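You operate a simulated robot arm through the tools that you are given. There is no shell and no other tool. Be economical: measure what you need, move in short steps, check, and stop when the job is done.

The job below is to be done with a simulated robot arm. You get a single attempt, and the scene is never put back.

TASK
Put things in order on the washer top. At the end: the twine spool stands where the juice carton stood; the honey jar stands where the green glass bottle (marked "APPLE FIZZ") stood; the green glass bottle from the washer top is on the teal storage box (marked "HATS"); the juice carton stands where the honey jar stood; whatever was shut is shut again. Leave all else as you found it, and nothing knocked over.
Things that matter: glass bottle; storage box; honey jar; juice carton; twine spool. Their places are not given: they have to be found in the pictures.

The check looks at the end state, three seconds after you hand in, the way a careful person would. Anything else that was tipped, shoved, dropped, spilled or broken makes it a failure.

THE ROBOT
A 7-joint arm with a two-finger parallel gripper, fixed in place. Base frame: the origin is at the foot of the arm, x ahead of it, y to its left, z up; the work surface is at about z = 0. Units: mm, degrees, N and s.
With the tool pointing down near the work surface it reaches from about 240 to 620 mm from the base axis. Its first joint turns from -66.0 to 66.0 degrees. Payload 2.6 kg.
The tool frame sits at the grasp point between the pads (the TCP): z along the fingers, y along the line on which they close. The tips reach 30 mm beyond it. Largest opening 94 mm; finger width 28, thickness 10; the body of the gripper, 50 by 96 mm, starts 55 mm behind the TCP.
Orientation is told as [roll, pitch, yaw] about the base's x, y, z axes, in that order, counted from this pose: with the fingers straight down and closing along the base's y, the tool's x points along the base's -x, its y along +y and its z along -z.

THE INTERFACE
- The arm moves only by the tool move_arm. Its argument "increments" is a list of rows, each a list of 7 numbers: the turn, a rotation vector about the tool's x, y, z in rad, then the shift along the tool's x, y, z in mm, then the gripper command, from -1 (shut) to 1 (fully open), values between in proportion. In form: [[ax, ay, az, dx, dy, dz, grip], ...]. A call has 1 to 20 rows; each row shifts and turns the commanded pose from where the row before left it, along the tool's axes as they then stand. A row lasts 0.2 s, in which the tool goes at most 50 mm and 8.6 degrees; a call with a longer step from one row to the next is refused whole, and so is a gripper value outside its range. A pose out of reach is approached as far as the arm can. The call stops where the force on the tool passes 40 N (or 10 N more than at its start, if that is more) or the arm is blocked; 0.2 s more then pass. Each finger travels about 72 mm/s and halts on what it meets, pressing with about 42 N; the grip force reading is that of the motor and also rises with nothing between the fingers. The clock runs only during rows and for 0.2 s after the last one: add rows that do not move to give the fingers time. The reply holds the time, the measured pose of the TCP, the force on the tool along the base axes, the opening and the grip force, in the units named above and with some noise, and new pictures: "show" is both (left out), scene, wrist or none.
- Cameras (640 x 400 px; columns grow to the right, rows downward): "scene" is fixed at [8.5, 431, 571.3]; the picture's right is [-0.86, -0.51, 0.00], its down [-0.29, 0.50, -0.82] and it looks along [0.42, -0.70, -0.58] (base axes); focal length 338 px, centre (320, 200). "wrist" rides on the gripper at [-37, 0, -58] in the tool frame; the picture's right is [0.00, -1.00, 0.00], its down [0.97, 0.00, -0.24] and it looks along [0.24, 0.00, 0.97] (tool axes); focal length 218 px, centre (320, 200).
- probe_pixels(camera, pixels): for up to 12 pixels [column, row] of the newest picture of that camera ("zoom" is the newest enlarged one), the place [x, y, z] in the base frame of the surface seen there, good to about 3 mm, but the place of the scene camera against the robot may be out by one fixed shift of up to 25 mm in any direction. It takes no simulated time.
- zoom(camera, box): a new picture of the part [left, top, right, bottom] of that camera's present view, enlarged. It takes no simulated time.
- hand_in(): hands the job in; it is judged then, once.

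Go step by step. Measure first, check grasps and placings, and put right what went wrong. The budget is 80 turns and 120 pictures, counting those below and the enlarged ones. Unless the task says otherwise, let go and move clear before handing in, and close with one line.

The tools are called after "Request:" by a JSON object that holds its "name" and its "arguments". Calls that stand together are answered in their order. move_arm: Moves the arm, as the interface text tells. Its arguments: {"type":"object","properties":{"increments":{"type":"array"},"show":{"type":"string","enum":["both","scene","wrist","none"]}},"required":["increments"]} The other tools are called the same way: probe_pixels (camera, pixels) gives the place of the surface under pixels of a picture; zoom (camera, box) takes an enlarged picture of a part of a camera's view; hand_in () hands the job in.

At the start:

```text
t: 0.0
eef_pos: [358.5, -46.1, 363.4]
tcp_rot: [0.1, 0.1, 0.0]
force: [-0.7, 0.1, -0.1]
grip_width: 93.8
gripper_force: 0.1
```

scene: 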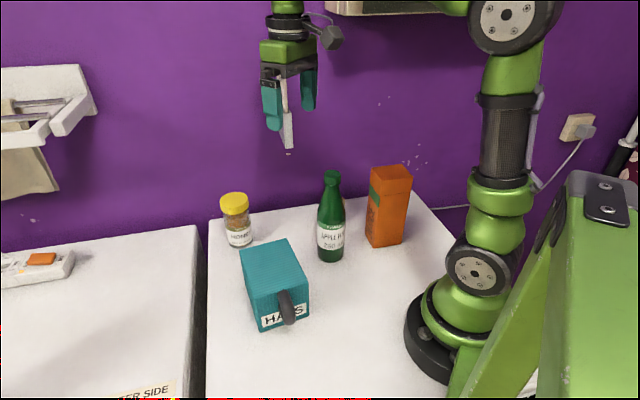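
wrist: 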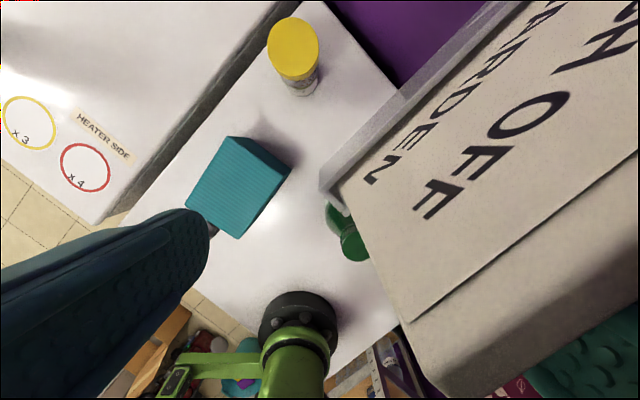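

The pictures show the honey jar (235,220), bottle (331,220), carton (388,205) and teal box (275,285), but no twine spool. I'll enlarge and probe to find it.

Request:
{"name": "zoom", "arguments": {"camera": "scene", "box": [200, 150, 440, 340]}}

Request:
{"name": "zoom", "arguments": {"camera": "scene", "box": [240, 0, 480, 150]}}

Request:
{"name": "probe_pixels", "arguments": {"camera": "scene", "pixels": [[235, 198], [240, 240], [332, 175], [331, 240], [390, 172], [385, 225], [270, 260], [287, 310], [385, 8], [340, 5], [287, 145], [40, 258]]}}

Request:
{"name": "probe_pixels", "arguments": {"camera": "wrist", "pixels": [[293, 40], [350, 240], [240, 170], [340, 190], [450, 80], [420, 300], [600, 250], [550, 380], [280, 180], [380, 140], [500, 20], [330, 210]]}}

```text
2.11 times, centred on (320, 245) of scene
```

zoom: 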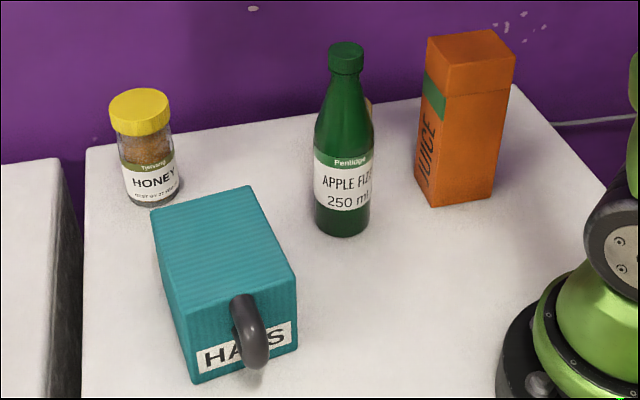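

```text
2.67 times, centred on (360, 75) of scene
```

zoom: 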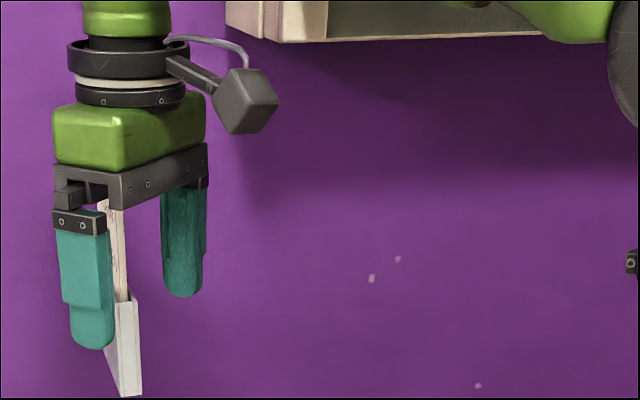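

```text
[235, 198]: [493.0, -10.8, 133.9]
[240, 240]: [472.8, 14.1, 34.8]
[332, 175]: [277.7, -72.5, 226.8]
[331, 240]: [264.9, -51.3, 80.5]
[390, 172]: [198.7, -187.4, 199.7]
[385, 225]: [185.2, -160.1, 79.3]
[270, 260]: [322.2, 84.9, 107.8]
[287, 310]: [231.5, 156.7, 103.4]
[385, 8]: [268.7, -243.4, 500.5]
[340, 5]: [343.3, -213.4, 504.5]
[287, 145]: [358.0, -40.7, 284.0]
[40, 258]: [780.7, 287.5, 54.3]
```

```text
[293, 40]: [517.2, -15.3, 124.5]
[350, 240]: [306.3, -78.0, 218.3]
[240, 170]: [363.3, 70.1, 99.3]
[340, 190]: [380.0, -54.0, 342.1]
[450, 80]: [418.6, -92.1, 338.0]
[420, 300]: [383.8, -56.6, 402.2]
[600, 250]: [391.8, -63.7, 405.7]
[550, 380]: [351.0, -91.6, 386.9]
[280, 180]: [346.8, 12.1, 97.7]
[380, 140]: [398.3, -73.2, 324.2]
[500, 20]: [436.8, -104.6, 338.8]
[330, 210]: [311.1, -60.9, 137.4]
```

The wrist picture shows a lettered board between the fingers, near (383,-56,340–405). I need to know whether it's attached to the gripper or to the wall, so I'll look closer.

Request:
{"name": "zoom", "arguments": {"camera": "wrist", "box": [180, 0, 640, 400]}}

Request:
{"name": "probe_pixels", "arguments": {"camera": "scene", "pixels": [[283, 90], [288, 118], [292, 145], [282, 80], [200, 150], [450, 180], [270, 110], [308, 95], [215, 380], [210, 220], [440, 225], [60, 80]]}}

Request:
{"name": "probe_pixels", "arguments": {"camera": "wrist", "pixels": [[332, 170], [520, 10], [405, 320], [430, 370], [520, 350], [635, 160], [480, 390], [560, 100], [345, 200], [500, 5], [480, 240], [430, 20]]}}

```text
1.00 times, centred on (410, 200) of wrist
```

zoom: 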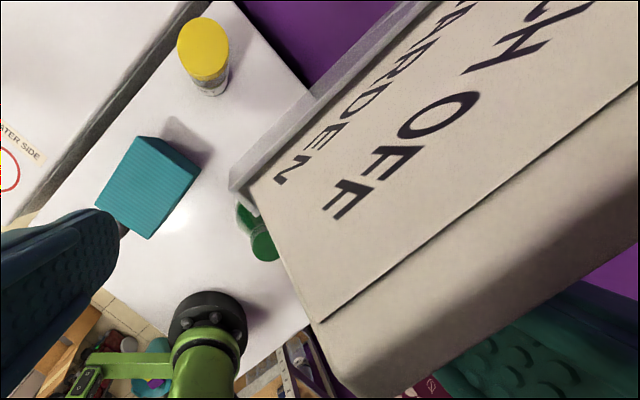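

```text
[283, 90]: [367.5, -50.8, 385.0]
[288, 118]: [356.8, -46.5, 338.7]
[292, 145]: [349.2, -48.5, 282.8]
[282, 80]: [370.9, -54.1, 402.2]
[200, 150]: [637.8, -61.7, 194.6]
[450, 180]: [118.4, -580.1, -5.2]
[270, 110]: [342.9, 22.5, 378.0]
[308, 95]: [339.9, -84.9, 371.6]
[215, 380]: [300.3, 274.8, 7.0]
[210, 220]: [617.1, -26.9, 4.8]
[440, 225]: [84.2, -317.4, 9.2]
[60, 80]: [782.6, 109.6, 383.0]
```

```text
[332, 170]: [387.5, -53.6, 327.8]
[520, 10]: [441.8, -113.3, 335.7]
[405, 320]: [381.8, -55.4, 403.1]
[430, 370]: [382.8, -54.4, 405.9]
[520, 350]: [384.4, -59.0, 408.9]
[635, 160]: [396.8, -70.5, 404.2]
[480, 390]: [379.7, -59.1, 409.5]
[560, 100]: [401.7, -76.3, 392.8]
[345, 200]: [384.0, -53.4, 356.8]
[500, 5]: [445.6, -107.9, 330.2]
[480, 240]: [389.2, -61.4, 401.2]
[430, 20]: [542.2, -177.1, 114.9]
```

The board lies between the fingers with its top just under the palm. I'll rise slowly to see whether it stays put.

Request:
{"name": "move_arm", "arguments": {"increments": [[0, 0, 0, 0, 0, -10, 1], [0, 0, 0, 0, 0, -10, 1], [0, 0, 0, 0, 0, -10, 1], [0, 0, 0, 0, 0, -10, 1]]}}

```text
t: 1.0
eef_pos: [358.1, -46.8, 403.3]
tcp_rot: [0.0, 0.0, 0.0]
force: [0.4, 0.2, 0.2]
grip_width: 93.9
gripper_force: 0.1
```

scene: 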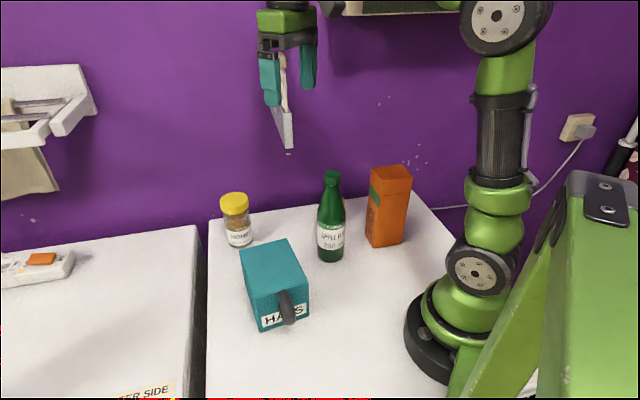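
wrist: 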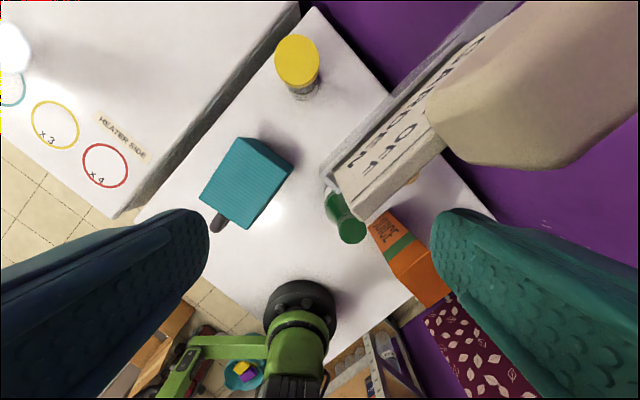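

The board stays in place, so it's a fixed sign or holder on the wall with something beige on top. I'll continue up until I'm clear of it.

Request:
{"name": "move_arm", "arguments": {"increments": [[0, 0, 0, 0, 0, -10, 1], [0, 0, 0, 0, 0, -10, 1], [0, 0, 0, 0, 0, -10, 1], [0, 0, 0, 0, 0, -10, 1], [0, 0, 0, 0, 0, -10, 1]]}}

```text
t: 2.2
eef_pos: [359.5, -46.2, 452.8]
tcp_rot: [0.0, 0.0, 0.0]
force: [-0.3, 0.3, -0.9]
grip_width: 93.8
gripper_force: 0.1
```

scene: 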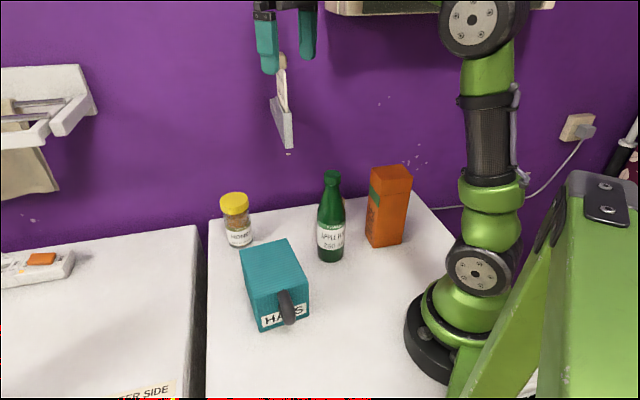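
wrist: 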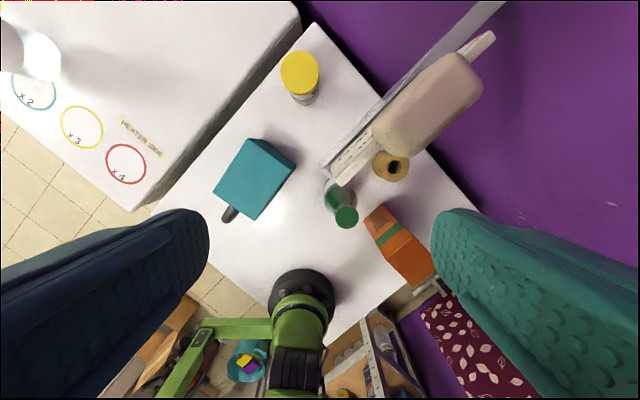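

The twine spool shows at wrist (391,166), hidden behind the bottle. The board is a wall shelf with a soap-like item on it. I'll measure everything.

Request:
{"name": "zoom", "arguments": {"camera": "wrist", "box": [200, 20, 520, 320]}}

Request:
{"name": "probe_pixels", "arguments": {"camera": "wrist", "pixels": [[300, 70], [303, 100], [346, 217], [335, 186], [391, 166], [376, 165], [408, 165], [391, 153], [390, 178], [405, 240], [380, 215], [425, 265]]}}

Request:
{"name": "probe_pixels", "arguments": {"camera": "wrist", "pixels": [[248, 140], [293, 162], [214, 190], [256, 219], [228, 215], [430, 100], [335, 165], [485, 15], [480, 90], [312, 25], [475, 210], [440, 230]]}}

Request:
{"name": "probe_pixels", "arguments": {"camera": "wrist", "pixels": [[325, 160], [345, 180], [375, 140], [376, 120], [470, 60], [495, 35], [400, 150], [420, 145], [368, 210], [376, 205], [405, 250], [436, 275]]}}

```text
1.33 times, centred on (360, 170) of wrist
```

zoom: 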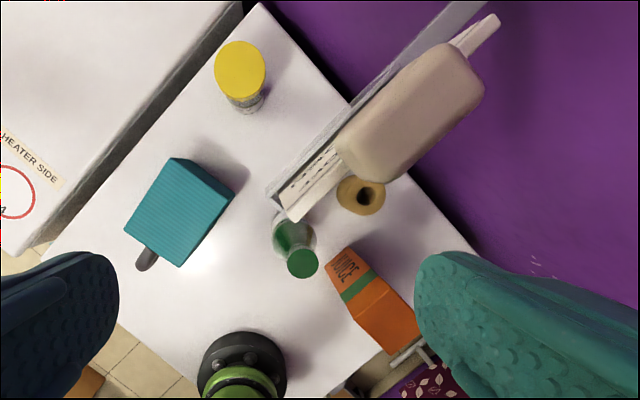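

```text
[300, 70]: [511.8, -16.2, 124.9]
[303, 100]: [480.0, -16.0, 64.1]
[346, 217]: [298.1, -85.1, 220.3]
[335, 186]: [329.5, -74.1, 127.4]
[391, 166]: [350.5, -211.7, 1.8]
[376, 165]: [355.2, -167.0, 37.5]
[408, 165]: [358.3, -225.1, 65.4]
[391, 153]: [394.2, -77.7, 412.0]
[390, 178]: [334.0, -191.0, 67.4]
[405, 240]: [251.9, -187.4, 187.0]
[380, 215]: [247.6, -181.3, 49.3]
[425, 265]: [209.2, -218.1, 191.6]
```

```text
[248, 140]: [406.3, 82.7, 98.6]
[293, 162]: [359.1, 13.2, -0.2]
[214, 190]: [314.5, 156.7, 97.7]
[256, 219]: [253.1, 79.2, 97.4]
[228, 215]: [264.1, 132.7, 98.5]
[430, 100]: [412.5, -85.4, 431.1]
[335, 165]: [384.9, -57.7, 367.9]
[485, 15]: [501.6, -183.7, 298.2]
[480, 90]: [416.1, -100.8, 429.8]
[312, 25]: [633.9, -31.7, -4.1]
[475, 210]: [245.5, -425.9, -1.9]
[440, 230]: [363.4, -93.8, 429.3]
```

```text
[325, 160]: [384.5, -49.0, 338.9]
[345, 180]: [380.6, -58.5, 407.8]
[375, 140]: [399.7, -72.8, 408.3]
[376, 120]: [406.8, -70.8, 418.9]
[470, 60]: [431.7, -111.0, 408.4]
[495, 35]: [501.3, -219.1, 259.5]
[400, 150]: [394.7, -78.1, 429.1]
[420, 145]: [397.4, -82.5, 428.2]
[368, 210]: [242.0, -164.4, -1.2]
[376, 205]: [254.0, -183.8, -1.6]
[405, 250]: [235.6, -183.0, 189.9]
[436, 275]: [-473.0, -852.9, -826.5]
```

The soap shelf sticks out from the wall at about z 284–430, with its near end at (382,-52). The spool is at about (352,-200), the jar at (512,-16), the bottle cap at (298,-85,220) and the box top at z 98. I'll back off from the shelf and turn to get a better view of the carton and spool.

Request:
{"name": "move_arm", "arguments": {"increments": [[0, 0, 0, 20, 0, 0, 1], [0, 0, 0, 20, 0, 0, 1], [0, 0, 0, 20, 0, 0, 1], [0, 0, 0, 20, 0, 0, 1], [0, 0, 0.14, 0, 0, 0, 1], [0, 0, 0.14, 0, 0, 0, 1], [0, 0, 0.14, 0, 0, 0, 1], [0, 0, 0.14, 0, 0, 0, 1], [0, 0, 0.14, 0, 0, 0, 1], [0, 0, 0, 0, -15, 0, 1], [0, 0, 0, 0, -15, 0, 1], [0, 0, 0, 0, -15, 0, 1], [0, 0, 0, 0, -15, 0, 1]]}}

```text
t: 5.0
eef_pos: [240.8, -90.7, 452.5]
tcp_rot: [0.0, 0.1, -40.1]
force: [0.2, 0.4, 0.5]
grip_width: 94.1
gripper_force: 0.1
```

scene: 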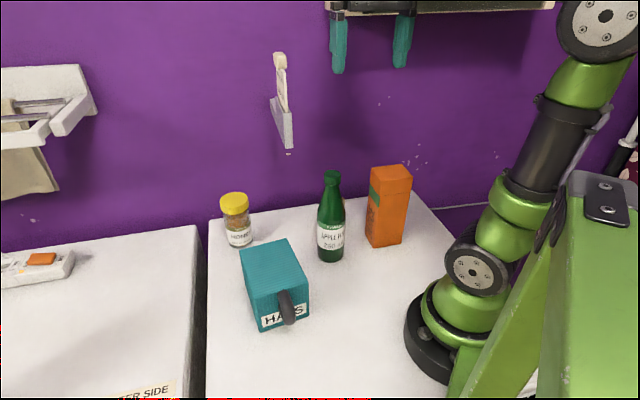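
wrist: 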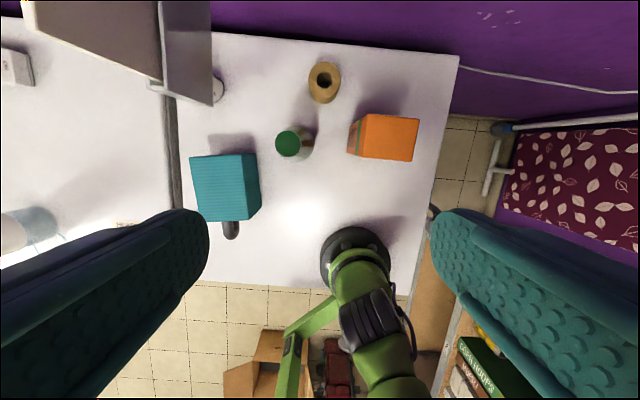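

This is a clear view: bottle cap (288,144), spool (324,82), carton top (390,137), box (224,187). I'll probe edges.

Request:
{"name": "zoom", "arguments": {"camera": "wrist", "box": [180, 40, 440, 240]}}

Request:
{"name": "probe_pixels", "arguments": {"camera": "wrist", "pixels": [[366, 117], [418, 120], [413, 159], [362, 156], [349, 122], [348, 149], [390, 138], [356, 138], [313, 82], [337, 82], [324, 66], [324, 98]]}}

Request:
{"name": "probe_pixels", "arguments": {"camera": "wrist", "pixels": [[288, 144], [277, 144], [299, 144], [288, 133], [288, 155], [311, 142], [305, 155], [193, 158], [254, 156], [259, 185], [198, 218], [247, 219]]}}

```text
2.00 times, centred on (310, 140) of wrist
```

zoom: 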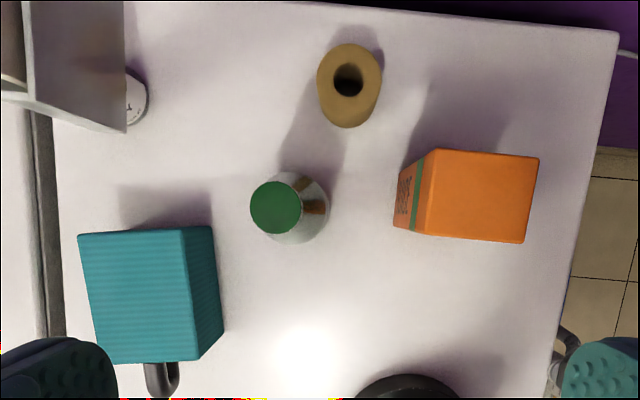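

```text
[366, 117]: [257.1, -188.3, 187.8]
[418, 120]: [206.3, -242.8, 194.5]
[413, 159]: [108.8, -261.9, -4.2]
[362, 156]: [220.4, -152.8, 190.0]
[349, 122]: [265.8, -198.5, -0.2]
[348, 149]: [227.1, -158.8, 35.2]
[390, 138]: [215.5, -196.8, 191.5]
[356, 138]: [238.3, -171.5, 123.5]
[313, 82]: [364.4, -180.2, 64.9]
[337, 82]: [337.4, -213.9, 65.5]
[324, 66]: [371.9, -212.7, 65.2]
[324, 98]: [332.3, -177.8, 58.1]
```

```text
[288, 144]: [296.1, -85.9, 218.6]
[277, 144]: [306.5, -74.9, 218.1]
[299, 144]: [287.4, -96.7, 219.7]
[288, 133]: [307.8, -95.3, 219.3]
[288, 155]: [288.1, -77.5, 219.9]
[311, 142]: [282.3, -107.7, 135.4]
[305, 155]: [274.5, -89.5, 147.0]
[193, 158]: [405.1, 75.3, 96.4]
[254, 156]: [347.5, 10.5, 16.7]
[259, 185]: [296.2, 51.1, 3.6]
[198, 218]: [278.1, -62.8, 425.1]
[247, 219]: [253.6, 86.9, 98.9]
```

Positions are now clear: bottle axis (297,-86), spool (351,-197), carton (214,-197) at 75×51×192 mm, and jar (512,-16). The shelf end threatens the forearm near the jar, so I'll do a dry approach on the shelf's left side with the tool leaned.

Request:
{"name": "move_arm", "arguments": {"increments": [[0, 0, 0, 10.4, 30.7, 0, 1], [0, 0, 0, 10.4, 30.7, 0, 1], [0, 0, 0, 10.4, 30.7, 0, 1], [0, 0, 0, 10.4, 30.7, 0, 1], [0, 0, 0, 10.4, 30.7, 0, 1], [0, 0, 0, -25.5, 21.4, 20, 1], [0, 0, 0, -25.5, 21.4, 20, 1], [0, 0, 0, -25.5, 21.4, 20, 1], [0, 0, 0, -25.5, 21.4, 20, 1], [0, 0, 0, -25.5, 21.4, 20, 1], [0, 0, 0, -25.5, 21.4, 20, 1], [0, -0.117, 0, 0, 0, 0, 1], [0, -0.117, 0, 0, 0, 0, 1], [0, -0.117, 0, 0, 0, 0, 1]]}}

```text
t: 8.0
eef_pos: [499.6, 59.3, 331.7]
tcp_rot: [0.1, -20.2, -40.3]
force: [1.1, -0.2, -0.3]
grip_width: 93.7
gripper_force: 0.1
```

scene: 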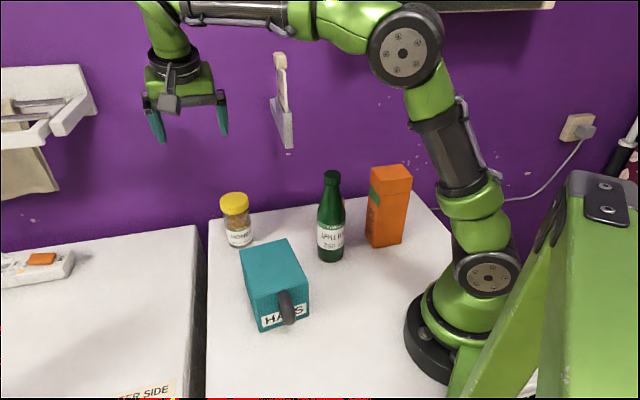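
wrist: 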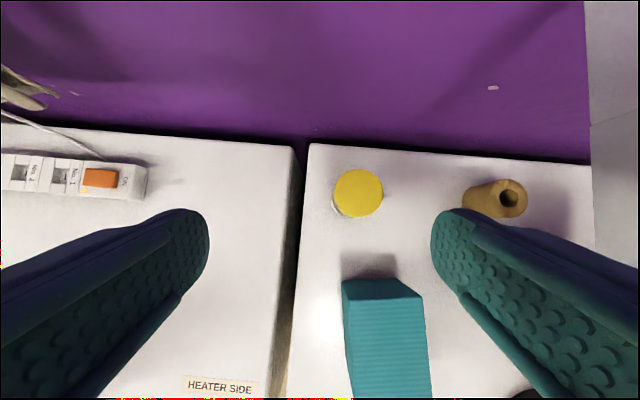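

The forearm runs almost horizontal from the elbow at (405,55) to the wrist at (165,25). I'll probe it to work out clearances.

Request:
{"name": "probe_pixels", "arguments": {"camera": "scene", "pixels": [[403, 53], [340, 30], [300, 20], [250, 15], [175, 30], [175, 65], [175, 80], [487, 278], [460, 170], [281, 60], [290, 140], [385, 90]]}}

Request:
{"name": "probe_pixels", "arguments": {"camera": "wrist", "pixels": [[358, 192], [345, 192], [372, 192], [358, 178], [358, 207], [340, 212], [350, 215], [510, 195], [480, 200], [600, 100], [600, 200], [377, 285]]}}

```text
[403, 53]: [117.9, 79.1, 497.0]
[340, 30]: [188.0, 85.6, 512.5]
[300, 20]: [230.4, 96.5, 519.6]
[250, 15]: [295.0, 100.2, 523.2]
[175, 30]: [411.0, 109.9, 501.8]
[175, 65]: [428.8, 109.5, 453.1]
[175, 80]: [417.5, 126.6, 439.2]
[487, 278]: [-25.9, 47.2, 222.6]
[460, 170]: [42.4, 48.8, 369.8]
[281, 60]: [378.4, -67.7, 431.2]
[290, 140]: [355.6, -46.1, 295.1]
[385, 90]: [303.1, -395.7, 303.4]
```

```text
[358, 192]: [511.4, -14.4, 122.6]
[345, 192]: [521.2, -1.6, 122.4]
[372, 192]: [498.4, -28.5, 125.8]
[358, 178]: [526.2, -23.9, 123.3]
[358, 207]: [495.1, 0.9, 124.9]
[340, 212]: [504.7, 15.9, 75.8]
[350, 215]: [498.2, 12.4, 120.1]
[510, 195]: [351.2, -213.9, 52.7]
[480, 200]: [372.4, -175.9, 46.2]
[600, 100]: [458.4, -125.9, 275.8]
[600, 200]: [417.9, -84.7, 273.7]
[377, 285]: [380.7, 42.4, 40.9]
```

The jar axis is at (511,-14), and the forearm clears the shelf if the tool stays leaned. I'll do the bottle first: travel to just above its cap, keeping this lean.

Request:
{"name": "move_arm", "arguments": {"increments": [[0, 0, 0, 19.6, -28, -7.1, 1], [0, 0, 0, 19.6, -28, -7.1, 1], [0, 0, 0, 19.6, -28, -7.1, 1], [0, 0, 0, 19.6, -28, -7.1, 1], [0, 0, 0, 19.6, -28, -7.1, 1], [0, 0, 0, -6, -25.6, 14.7, 1], [0, 0, 0, -6, -25.6, 14.7, 1], [0, 0, 0, -6, -25.6, 14.7, 1], [0, 0, 0, -6, -25.6, 14.7, 1], [0, 0, 0, 0, 0, 0, 1]]}}

```text
t: 10.2
eef_pos: [296.8, -88.5, 284.2]
tcp_rot: [0.1, -20.1, -40.1]
force: [-0.7, 0.4, -0.5]
grip_width: 93.9
gripper_force: 0.1
```

scene: 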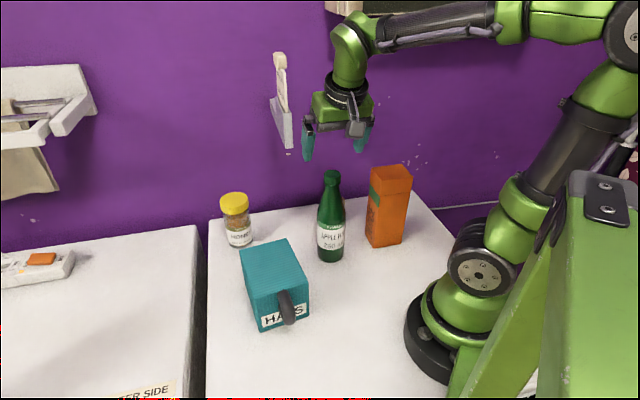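
wrist: 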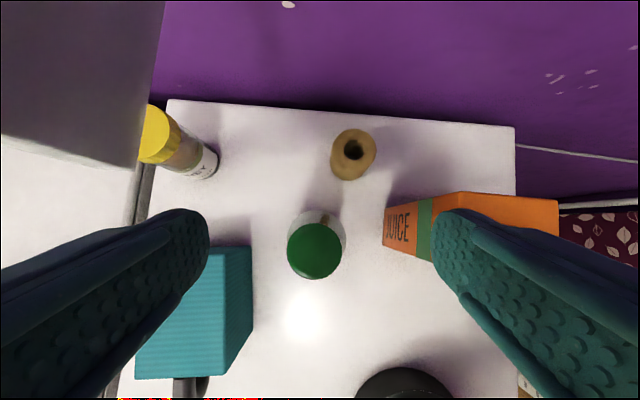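

The cap is centred between the fingers at (315,250), and the carton clears the right finger. I'll descend to z≈203 and close on the cap.

Request:
{"name": "move_arm", "arguments": {"increments": [[0, 0, 0, 7.2, 0.6, 18.9, 1], [0, 0, 0, 7.2, 0.6, 18.9, 1], [0, 0, 0, 7.2, 0.6, 18.9, 1], [0, 0, 0, 7.2, 0.6, 18.9, 1], [0, 0, 0, 0, 0, 0, 1], [0, 0, 0, 0, 0, 0, 0], [0, 0, 0, 0, 0, 0, -0.5], [0, 0, 0, 0, 0, 0, -1], [0, 0, 0, 0, 0, 0, -1], [0, 0, 0, 0, 0, 0, -1]]}}

```text
t: 12.4
eef_pos: [296.0, -85.9, 205.7]
tcp_rot: [0.0, -20.1, -40.2]
force: [-0.1, 0.1, 0.0]
grip_width: 37.5
gripper_force: 42.5
```

scene: 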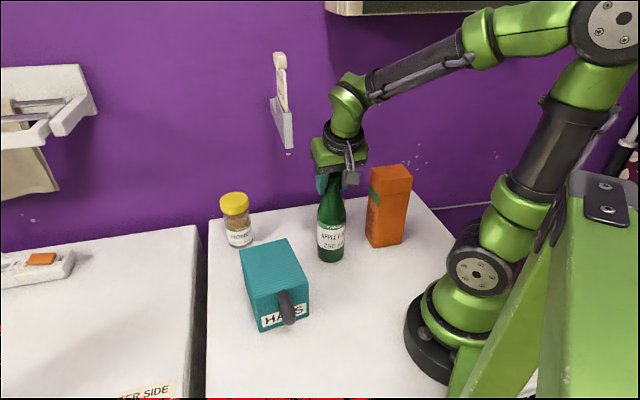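
wrist: 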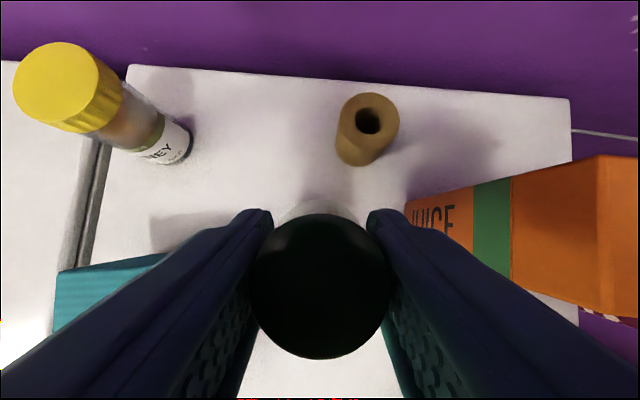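

The cap is held (opening 37.5 mm, 42 N). I'll lift straight up by about 118 mm.

Request:
{"name": "move_arm", "arguments": {"increments": [[0, 0, 0, -3.4, 0, -9.3, -1], [0, 0, 0, -6.7, 0, -18.5, -1], [0, 0, 0, -6.7, 0, -18.5, -1], [0, 0, 0, -6.7, 0, -18.5, -1], [0, 0, 0, -6.7, 0, -18.5, -1], [0, 0, 0, -6.7, 0, -18.5, -1], [0, 0, 0, -3.4, 0, -9.3, -1]], "show": "scene"}}

```text
t: 14.0
eef_pos: [295.7, -83.4, 322.4]
tcp_rot: [0.0, -20.1, -40.1]
force: [0.2, 0.0, -2.4]
grip_width: 37.4
gripper_force: 41.8
```

scene: 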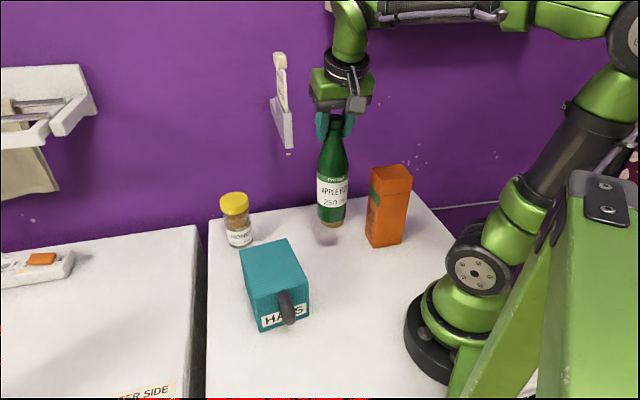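

The bottle hangs upright with its bottom at about z 117. I'll carry it over the box, aiming at (317,108), off-centre to leave the arm room later.

Request:
{"name": "move_arm", "arguments": {"increments": [[0, 0, 0, 7.2, 11.5, -2.6, -1], [0, 0, 0, 14.33, 22.9, -5.2, -1], [0, 0, 0, 14.33, 22.9, -5.2, -1], [0, 0, 0, 14.33, 22.9, -5.2, -1], [0, 0, 0, 14.33, 22.9, -5.2, -1], [0, 0, 0, 14.33, 22.9, -5.2, -1], [0, 0, 0, 14.33, 22.9, -5.2, -1], [0, 0, 0, 7.2, 11.5, -2.6, -1], [0, 0, 0, 0, 0, 0, -1]]}}

```text
t: 16.0
eef_pos: [317.0, 108.7, 322.0]
tcp_rot: [0.0, -20.1, -40.1]
force: [0.6, 0.3, -3.3]
grip_width: 37.2
gripper_force: 41.6
```

scene: 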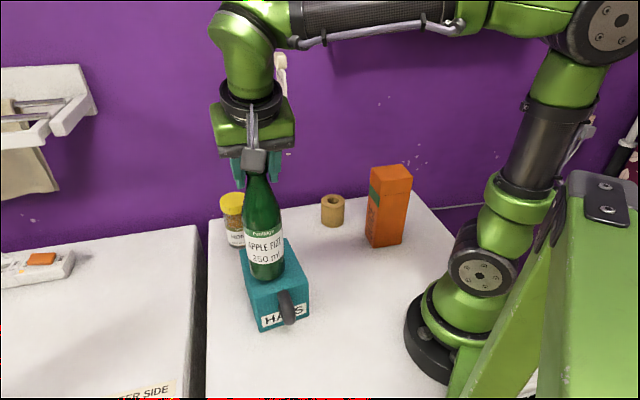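
wrist: 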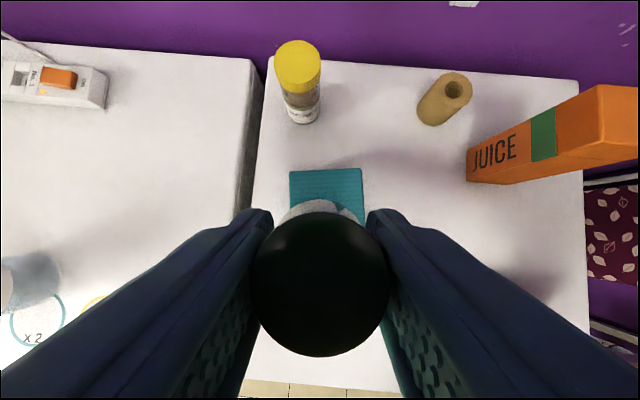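

The bottle stands above the box and its footprint lies within the top. I'll lower it gently.

Request:
{"name": "move_arm", "arguments": {"increments": [[0, 0, 0, 1.37, 0, 3.76, -1], [0, 0, 0, 1.37, 0, 3.76, -1], [0, 0, 0, 1.37, 0, 3.76, -1], [0, 0, 0, 0.7, 0, 1.88, -1], [0, 0, 0, 0.7, 0, 1.88, -1], [0, 0, 0, 0, 0, 0, -1]]}}

```text
t: 17.4
eef_pos: [318.2, 108.1, 305.4]
tcp_rot: [0.1, -20.1, -40.1]
force: [-1.4, 1.7, 2.8]
grip_width: 37.0
gripper_force: 42.1
```

scene: 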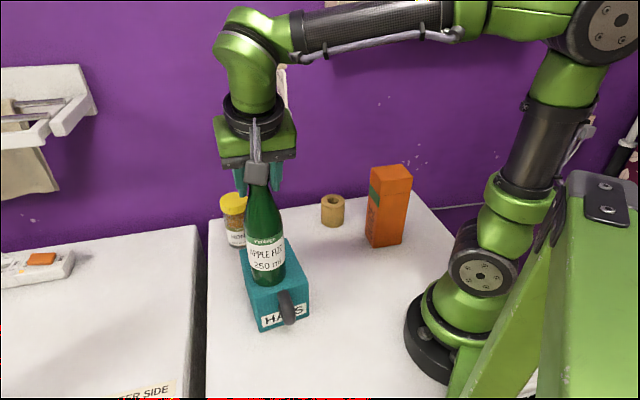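
wrist: 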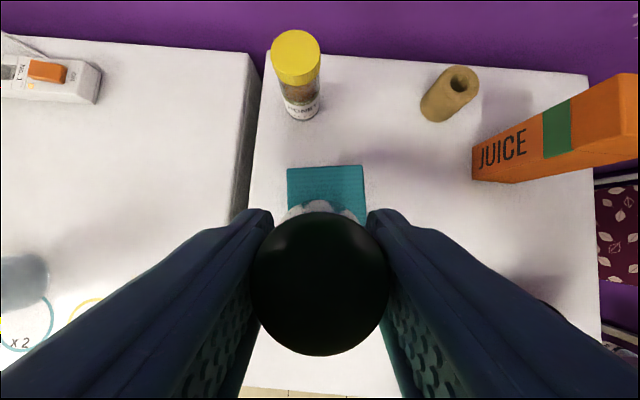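

Force went from -3 to +2.8 N, so the bottle has contact. I'll release and rise.

Request:
{"name": "move_arm", "arguments": {"increments": [[0, 0, 0, 0, 0, 0, 0], [0, 0, 0, 0, 0, 0, 0.4], [0, 0, 0, 0, 0, 0, 0.4], [0, 0, 0, -5, 0, -14, 0.4], [0, 0, 0, -6.7, 0, -18.5, 0.4], [0, 0, 0, -6.7, 0, -18.5, 0.4], [0, 0, 0, -6.7, 0, -18.5, 1]]}}

Request:
{"name": "zoom", "arguments": {"camera": "scene", "box": [200, 140, 360, 340]}}

```text
t: 19.0
eef_pos: [318.0, 106.5, 381.3]
tcp_rot: [0.0, -20.1, -40.0]
force: [0.3, -0.2, 0.3]
grip_width: 94.2
gripper_force: 0.0
```

scene: 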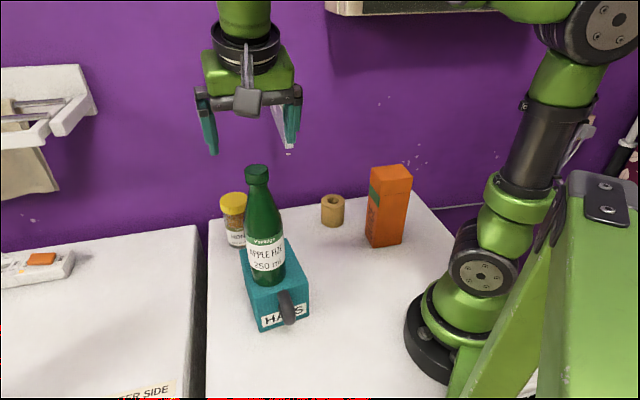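
wrist: 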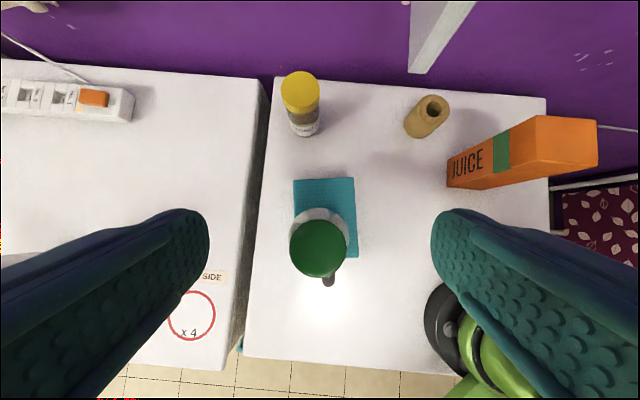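

```text
2.00 times, centred on (280, 240) of scene
```

zoom: 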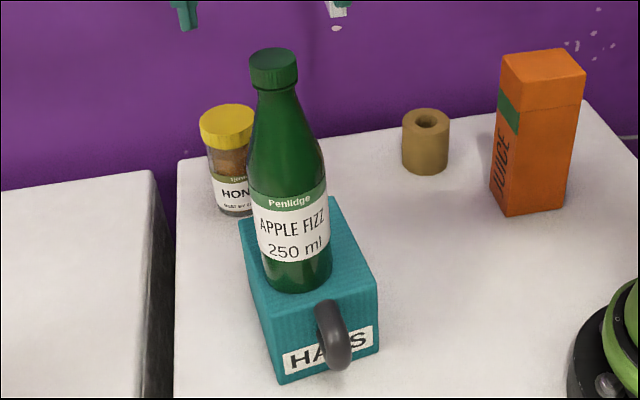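

The bottle stands well on the box. Next is the jar: I'll move to its +y side, increase the lean to 30°, and come in above it.

Request:
{"name": "move_arm", "arguments": {"increments": [[0, 0, 0, -22.1, 10.5, 12.8, 1], [0, 0, 0, -22.1, 10.5, 12.8, 1], [0, 0, 0, -22.1, 10.5, 12.8, 1], [0, 0, 0, -22.1, 10.5, 12.8, 1], [0, 0, 0, -22.1, 10.5, 12.8, 1], [0, 0, 0, -22.1, 10.5, 12.8, 1], [0, 0, 0, -22.1, 10.5, 12.8, 1], [0, -0.0875, 0, 0, 0, 0, 1], [0, -0.0875, 0, 0, 0, 0, 1], [0, 0, 0, 5.3, -6, 23.3, 1], [0, 0, 0, 5.3, -6, 23.3, 1], [0, 0, 0, 5.3, -6, 23.3, 1], [0, 0, 0, 5.3, -6, 23.3, 1], [0, 0, 0, 0, 0, 0, 1]]}}

```text
t: 22.0
eef_pos: [504.9, 12.0, 258.6]
tcp_rot: [0.0, -30.2, -40.2]
force: [1.0, -0.5, -0.6]
grip_width: 93.9
gripper_force: 0.0
```

scene: 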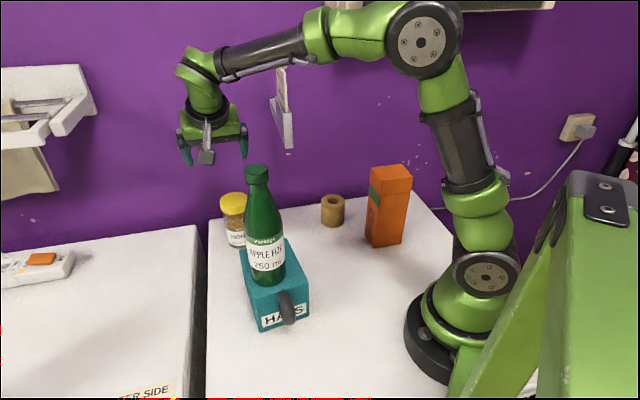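
wrist: 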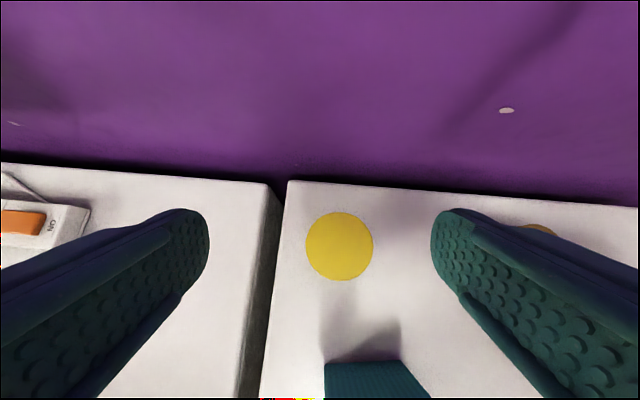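

The lid is visible at (339,246). I'll probe the forearm, the bottle cap and the lid to check clearances before going further down.

Request:
{"name": "probe_pixels", "arguments": {"camera": "scene", "pixels": [[200, 70], [240, 60], [270, 45], [300, 45], [318, 35], [350, 45], [255, 172], [290, 140], [278, 75]]}}

Request:
{"name": "probe_pixels", "arguments": {"camera": "wrist", "pixels": [[339, 246], [308, 246], [371, 246], [339, 215], [339, 277]]}}

```text
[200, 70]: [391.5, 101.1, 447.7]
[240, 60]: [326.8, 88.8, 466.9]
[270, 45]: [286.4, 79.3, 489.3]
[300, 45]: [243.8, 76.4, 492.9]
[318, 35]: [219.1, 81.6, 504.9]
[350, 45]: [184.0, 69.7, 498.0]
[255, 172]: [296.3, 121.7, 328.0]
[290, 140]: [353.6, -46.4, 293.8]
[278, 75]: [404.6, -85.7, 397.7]
```

```text
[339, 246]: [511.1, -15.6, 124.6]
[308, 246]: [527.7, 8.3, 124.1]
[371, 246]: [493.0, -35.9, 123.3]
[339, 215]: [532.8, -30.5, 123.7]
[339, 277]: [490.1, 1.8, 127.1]
```

Clearances are fine, and the lid centre is (511,-15), 56 mm across. I'll descend around the jar to z≈92.

Request:
{"name": "move_arm", "arguments": {"increments": [[0, 0, 0, 6.1, -3.3, 19.2, 1], [0, 0, 0, 6.1, -3.3, 19.2, 1], [0, 0, 0, 6.1, -3.3, 19.2, 1], [0, 0, 0, 6.1, -3.3, 19.2, 1], [0, 0, 0, 6.1, -3.3, 19.2, 1], [0, 0, 0, 0, 0, 0, 1]]}}

```text
t: 23.4
eef_pos: [511.8, -15.0, 158.5]
tcp_rot: [0.0, -30.1, -40.2]
force: [-0.1, 0.1, -0.4]
grip_width: 94.2
gripper_force: 0.0
```

scene: 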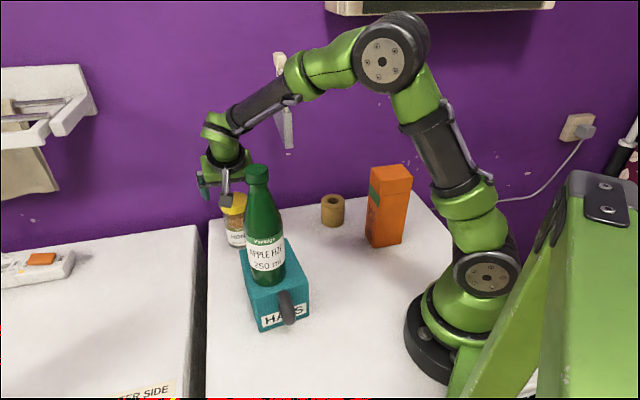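
wrist: 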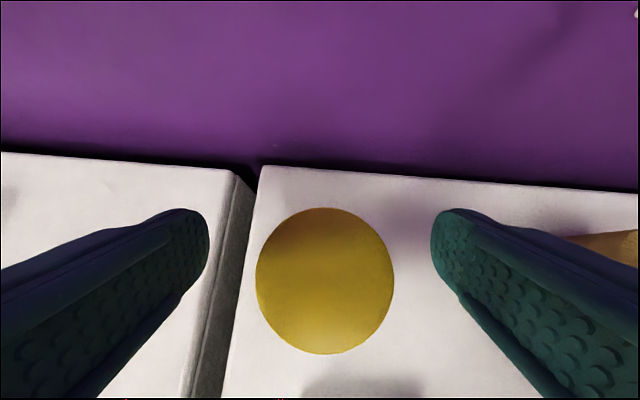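

The lid is centred (325,280). I'll descend the last 67 mm and close.

Request:
{"name": "move_arm", "arguments": {"increments": [[0, 0, 0, 8.4, 0, 14.5, 1], [0, 0, 0, 8.4, 0, 14.5, 1], [0, 0, 0, 8.4, 0, 14.5, 1], [0, 0, 0, 8.4, 0, 14.5, 1], [0, 0, 0, 0, 0, 0, 1], [0, 0, 0, 0, 0, 0, 0.3], [0, 0, 0, 0, 0, 0, -0.3], [0, 0, 0, 0, 0, 0, -1], [0, 0, 0, 0, 0, 0, -1]]}}

```text
t: 25.4
eef_pos: [512.3, -14.3, 92.7]
tcp_rot: [0.0, -30.1, -40.1]
force: [-1.1, -2.1, -0.8]
grip_width: 64.1
gripper_force: 41.5
```

scene: 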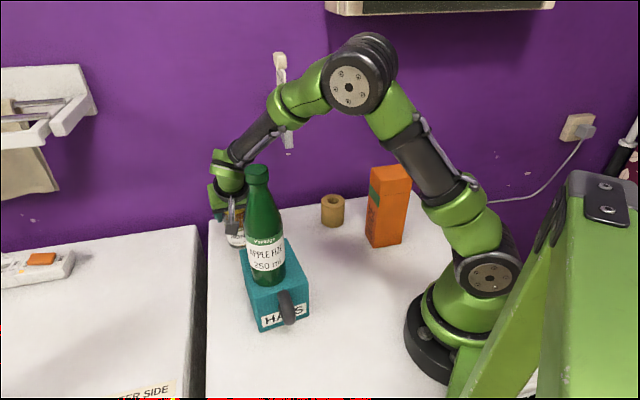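
wrist: 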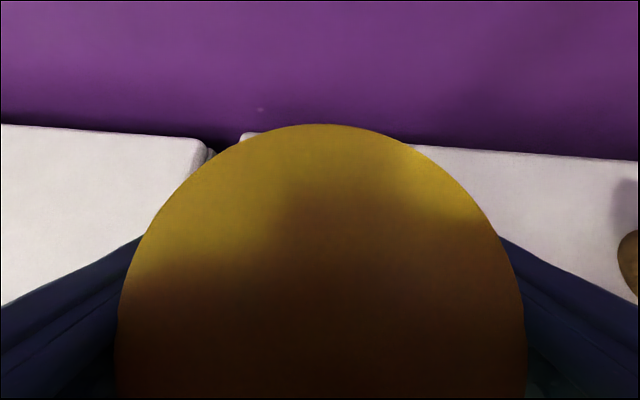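

The jar is gripped (64 mm, 41 N). I'll lift it vertically, then diagonally away from the shelf.

Request:
{"name": "move_arm", "arguments": {"increments": [[0, 0, 0, -5, 0, -8.7, -1], [0, 0, 0, -10, 0, -17.3, -1], [0, 0, 0, -1.1, 1.1, -20.4, -1], [0, 0, 0, -1.1, 1.1, -20.4, -1], [0, 0, 0, -1.1, 1.1, -20.4, -1], [0, 0, 0, -1.1, 1.1, -20.4, -1], [0, 0, 0, -1.1, 1.1, -20.4, -1], [0, 0, 0, 0, 0, 0, -1]], "show": "scene"}}

```text
t: 27.2
eef_pos: [478.6, 21.6, 213.7]
tcp_rot: [0.0, -30.0, -40.0]
force: [0.2, 0.3, -0.5]
grip_width: 63.4
gripper_force: 41.9
```

scene: 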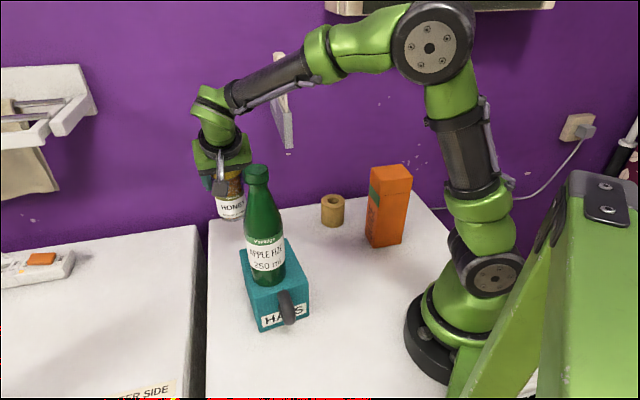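

The jar is clear. I'll carry it around the shelf end to above the bottle's old spot.

Request:
{"name": "move_arm", "arguments": {"increments": [[0, 0, 0, 14.3, -21.1, -8.3, -1], [0, 0, 0, 14.3, -21.1, -8.3, -1], [0, 0, 0, 14.3, -21.1, -8.3, -1], [0, 0, 0, 9, -23.9, -5.2, -1], [0, 0, 0, 9, -23.9, -5.2, -1], [0, 0, 0, 9, -23.9, -5.2, -1], [0, 0, 0, -3.1, -21.4, 1.8, -1], [0, 0, 0, -3.1, -21.4, 1.8, -1], [0, 0, 0, -3.1, -21.4, 1.8, -1], [0, 0, 0, 0, 0, 0, -1]]}}

```text
t: 29.4
eef_pos: [298.2, -87.8, 213.8]
tcp_rot: [0.0, -30.1, -40.0]
force: [-0.4, -0.4, 0.3]
grip_width: 63.3
gripper_force: 42.4
```

scene: 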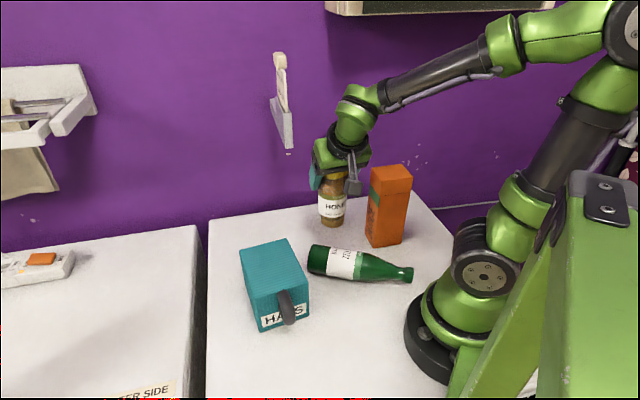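
wrist: 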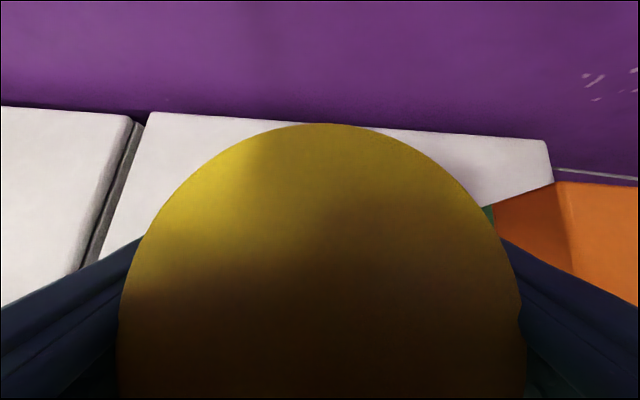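

The arm brushed the bottle on the way: it now lies on the washer at (310–412, 245–283). It looks whole and I'll have to set it right, so I'll measure where it lies before setting the jar down.

Request:
{"name": "probe_pixels", "arguments": {"camera": "scene", "pixels": [[318, 250], [317, 262], [345, 262], [370, 266], [390, 268], [408, 274], [310, 255], [340, 225], [386, 225], [275, 258]]}}

Request:
{"name": "zoom", "arguments": {"camera": "scene", "box": [220, 140, 440, 340]}}

```text
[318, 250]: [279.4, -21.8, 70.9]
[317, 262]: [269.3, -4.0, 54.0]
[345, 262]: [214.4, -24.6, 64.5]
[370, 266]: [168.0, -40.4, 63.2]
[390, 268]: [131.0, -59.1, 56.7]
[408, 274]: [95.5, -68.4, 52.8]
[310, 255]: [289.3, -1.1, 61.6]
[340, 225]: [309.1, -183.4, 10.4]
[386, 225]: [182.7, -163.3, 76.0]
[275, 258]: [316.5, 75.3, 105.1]
```

```text
2.00 times, centred on (330, 240) of scene
```

zoom: 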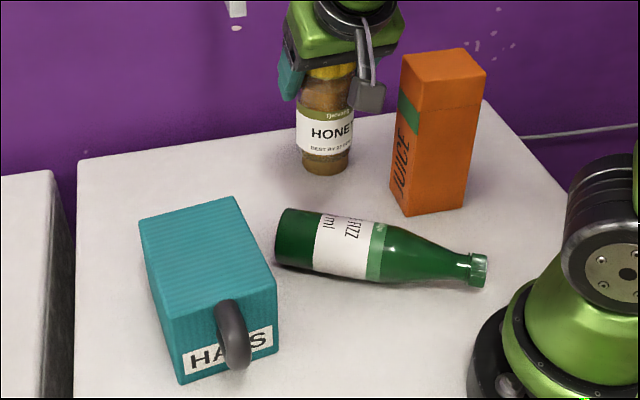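

The bottle lies intact, with its base at about (303,-15) and its cap toward the robot, clear of the jar's target. I'll set the jar down now and pick the bottle up last, so nothing crosses it again.

Request:
{"name": "move_arm", "arguments": {"increments": [[0, 0, 0, 10.3, 0.1, 17.2, -1], [0, 0, 0, 10.3, 0.1, 17.2, -1], [0, 0, 0, 10.3, 0.1, 17.2, -1], [0, 0, 0, 10.3, 0.1, 17.2, -1], [0, 0, 0, 10.3, 0.1, 17.2, -1], [0, 0, 0, 5.15, 0, 8.6, -1], [0, 0, 0, 3, 0, 5.2, -1], [0, 0, 0, 2, 0, 3.4, -1], [0, 0, 0, 0, 0, 0, -1]]}}

```text
t: 30.4
eef_pos: [302.4, -87.6, 145.4]
tcp_rot: [0.6, -31.1, -40.4]
force: [0.1, -1.0, 0.8]
grip_width: 63.3
gripper_force: 42.5
stopped in row 4: the force on the tool passed its limit (the readings are from after the stop); the commanded pose is now the measured one
```

scene: 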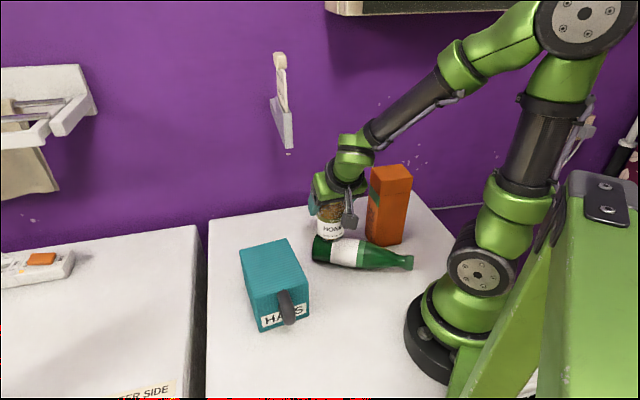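
wrist: 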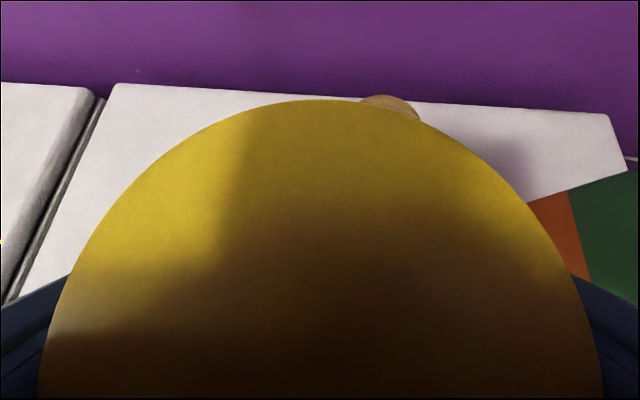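

The bottle had rolled under the jar and stopped the descent. I'll back up and look.

Request:
{"name": "move_arm", "arguments": {"increments": [[0, 0, 0, -5, 0, -8.7, -1], [0, 0, 0, -10, 0, -17.3, -1], [0, 0, 0, -10, 0, -17.3, -1], [0, 0, 0, -10, 0, -17.3, -1], [0, 0, 0, 0, 0, 0, -1]]}}

Request:
{"name": "zoom", "arguments": {"camera": "scene", "box": [240, 140, 440, 300]}}

Request:
{"name": "probe_pixels", "arguments": {"camera": "scene", "pixels": [[322, 243], [320, 252], [345, 250], [345, 258], [370, 255], [390, 260], [408, 262], [385, 225], [372, 225], [405, 215]]}}

```text
t: 31.6
eef_pos: [300.4, -88.0, 215.6]
tcp_rot: [0.6, -31.1, -40.4]
force: [-0.4, -0.9, -4.0]
grip_width: 63.3
gripper_force: 42.5
```

scene: 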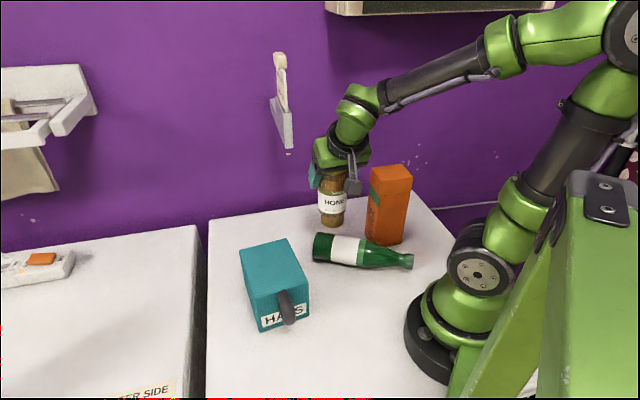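
wrist: 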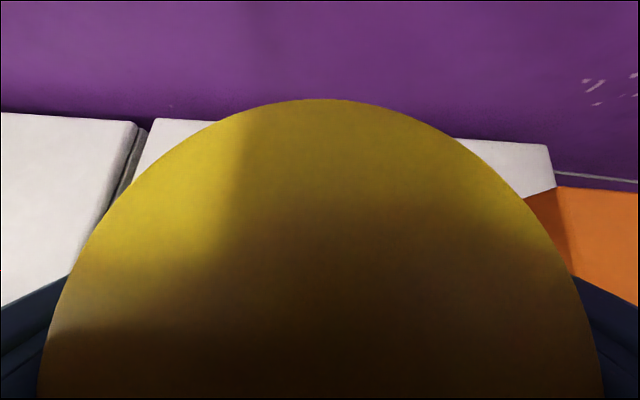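

```text
2.50 times, centred on (340, 220) of scene
```

zoom: 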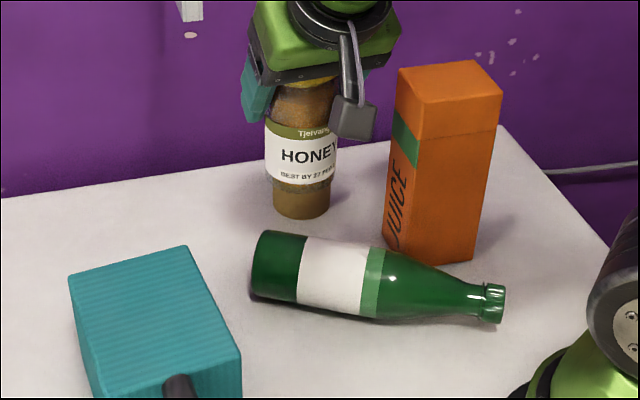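

```text
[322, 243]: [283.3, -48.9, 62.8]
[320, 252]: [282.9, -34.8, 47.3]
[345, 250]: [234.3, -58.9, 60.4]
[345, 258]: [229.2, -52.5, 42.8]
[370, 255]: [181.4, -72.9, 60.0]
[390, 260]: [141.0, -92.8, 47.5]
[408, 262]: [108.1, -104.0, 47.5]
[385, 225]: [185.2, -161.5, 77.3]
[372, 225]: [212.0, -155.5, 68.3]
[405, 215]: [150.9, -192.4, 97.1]
```

The jar slid a little in the grip but is held upright, and the bottle now rests across the target with its base at (305,-57). I'll park the jar at a free spot, (372,-112), and sort out the rest in a safer order.

Request:
{"name": "move_arm", "arguments": {"increments": [[0, 0, 0, 11.6, 0, 19.3, -1], [0, 0, 0, 11.6, 0, 19.3, -1], [0, 0, 0, -15, 7, 9, -1], [0, 0, 0, -15, 7, 9, -1], [0, 0, 0, -15, 7, 9, -1], [0, 0, 0, -15, 7, 9, -1], [0, 0, 0, 0, 0, 0, -1]]}}

Request:
{"name": "zoom", "arguments": {"camera": "scene", "box": [240, 140, 440, 300]}}

```text
t: 33.2
eef_pos: [370.6, -112.1, 167.0]
tcp_rot: [0.1, -30.6, -40.1]
force: [-4.0, 3.8, -28.7]
grip_width: 63.5
gripper_force: 42.1
```

scene: 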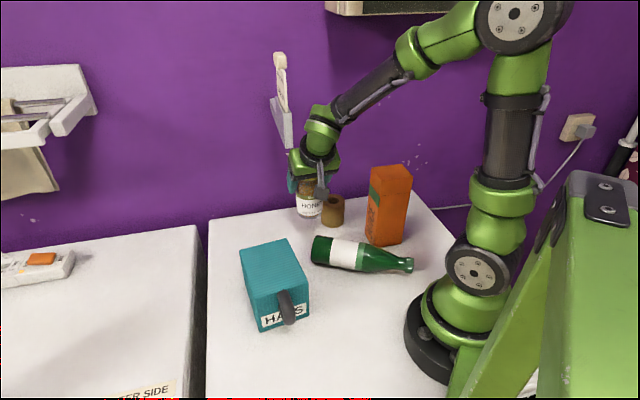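
wrist: 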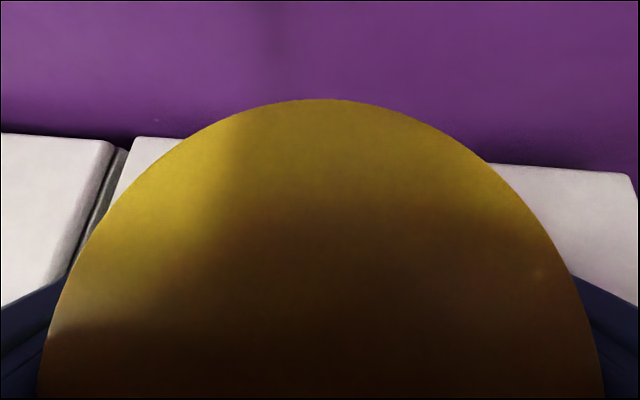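

```text
2.50 times, centred on (340, 220) of scene
```

zoom: 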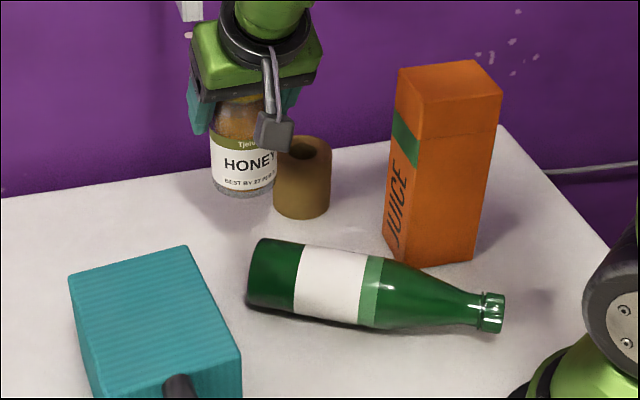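

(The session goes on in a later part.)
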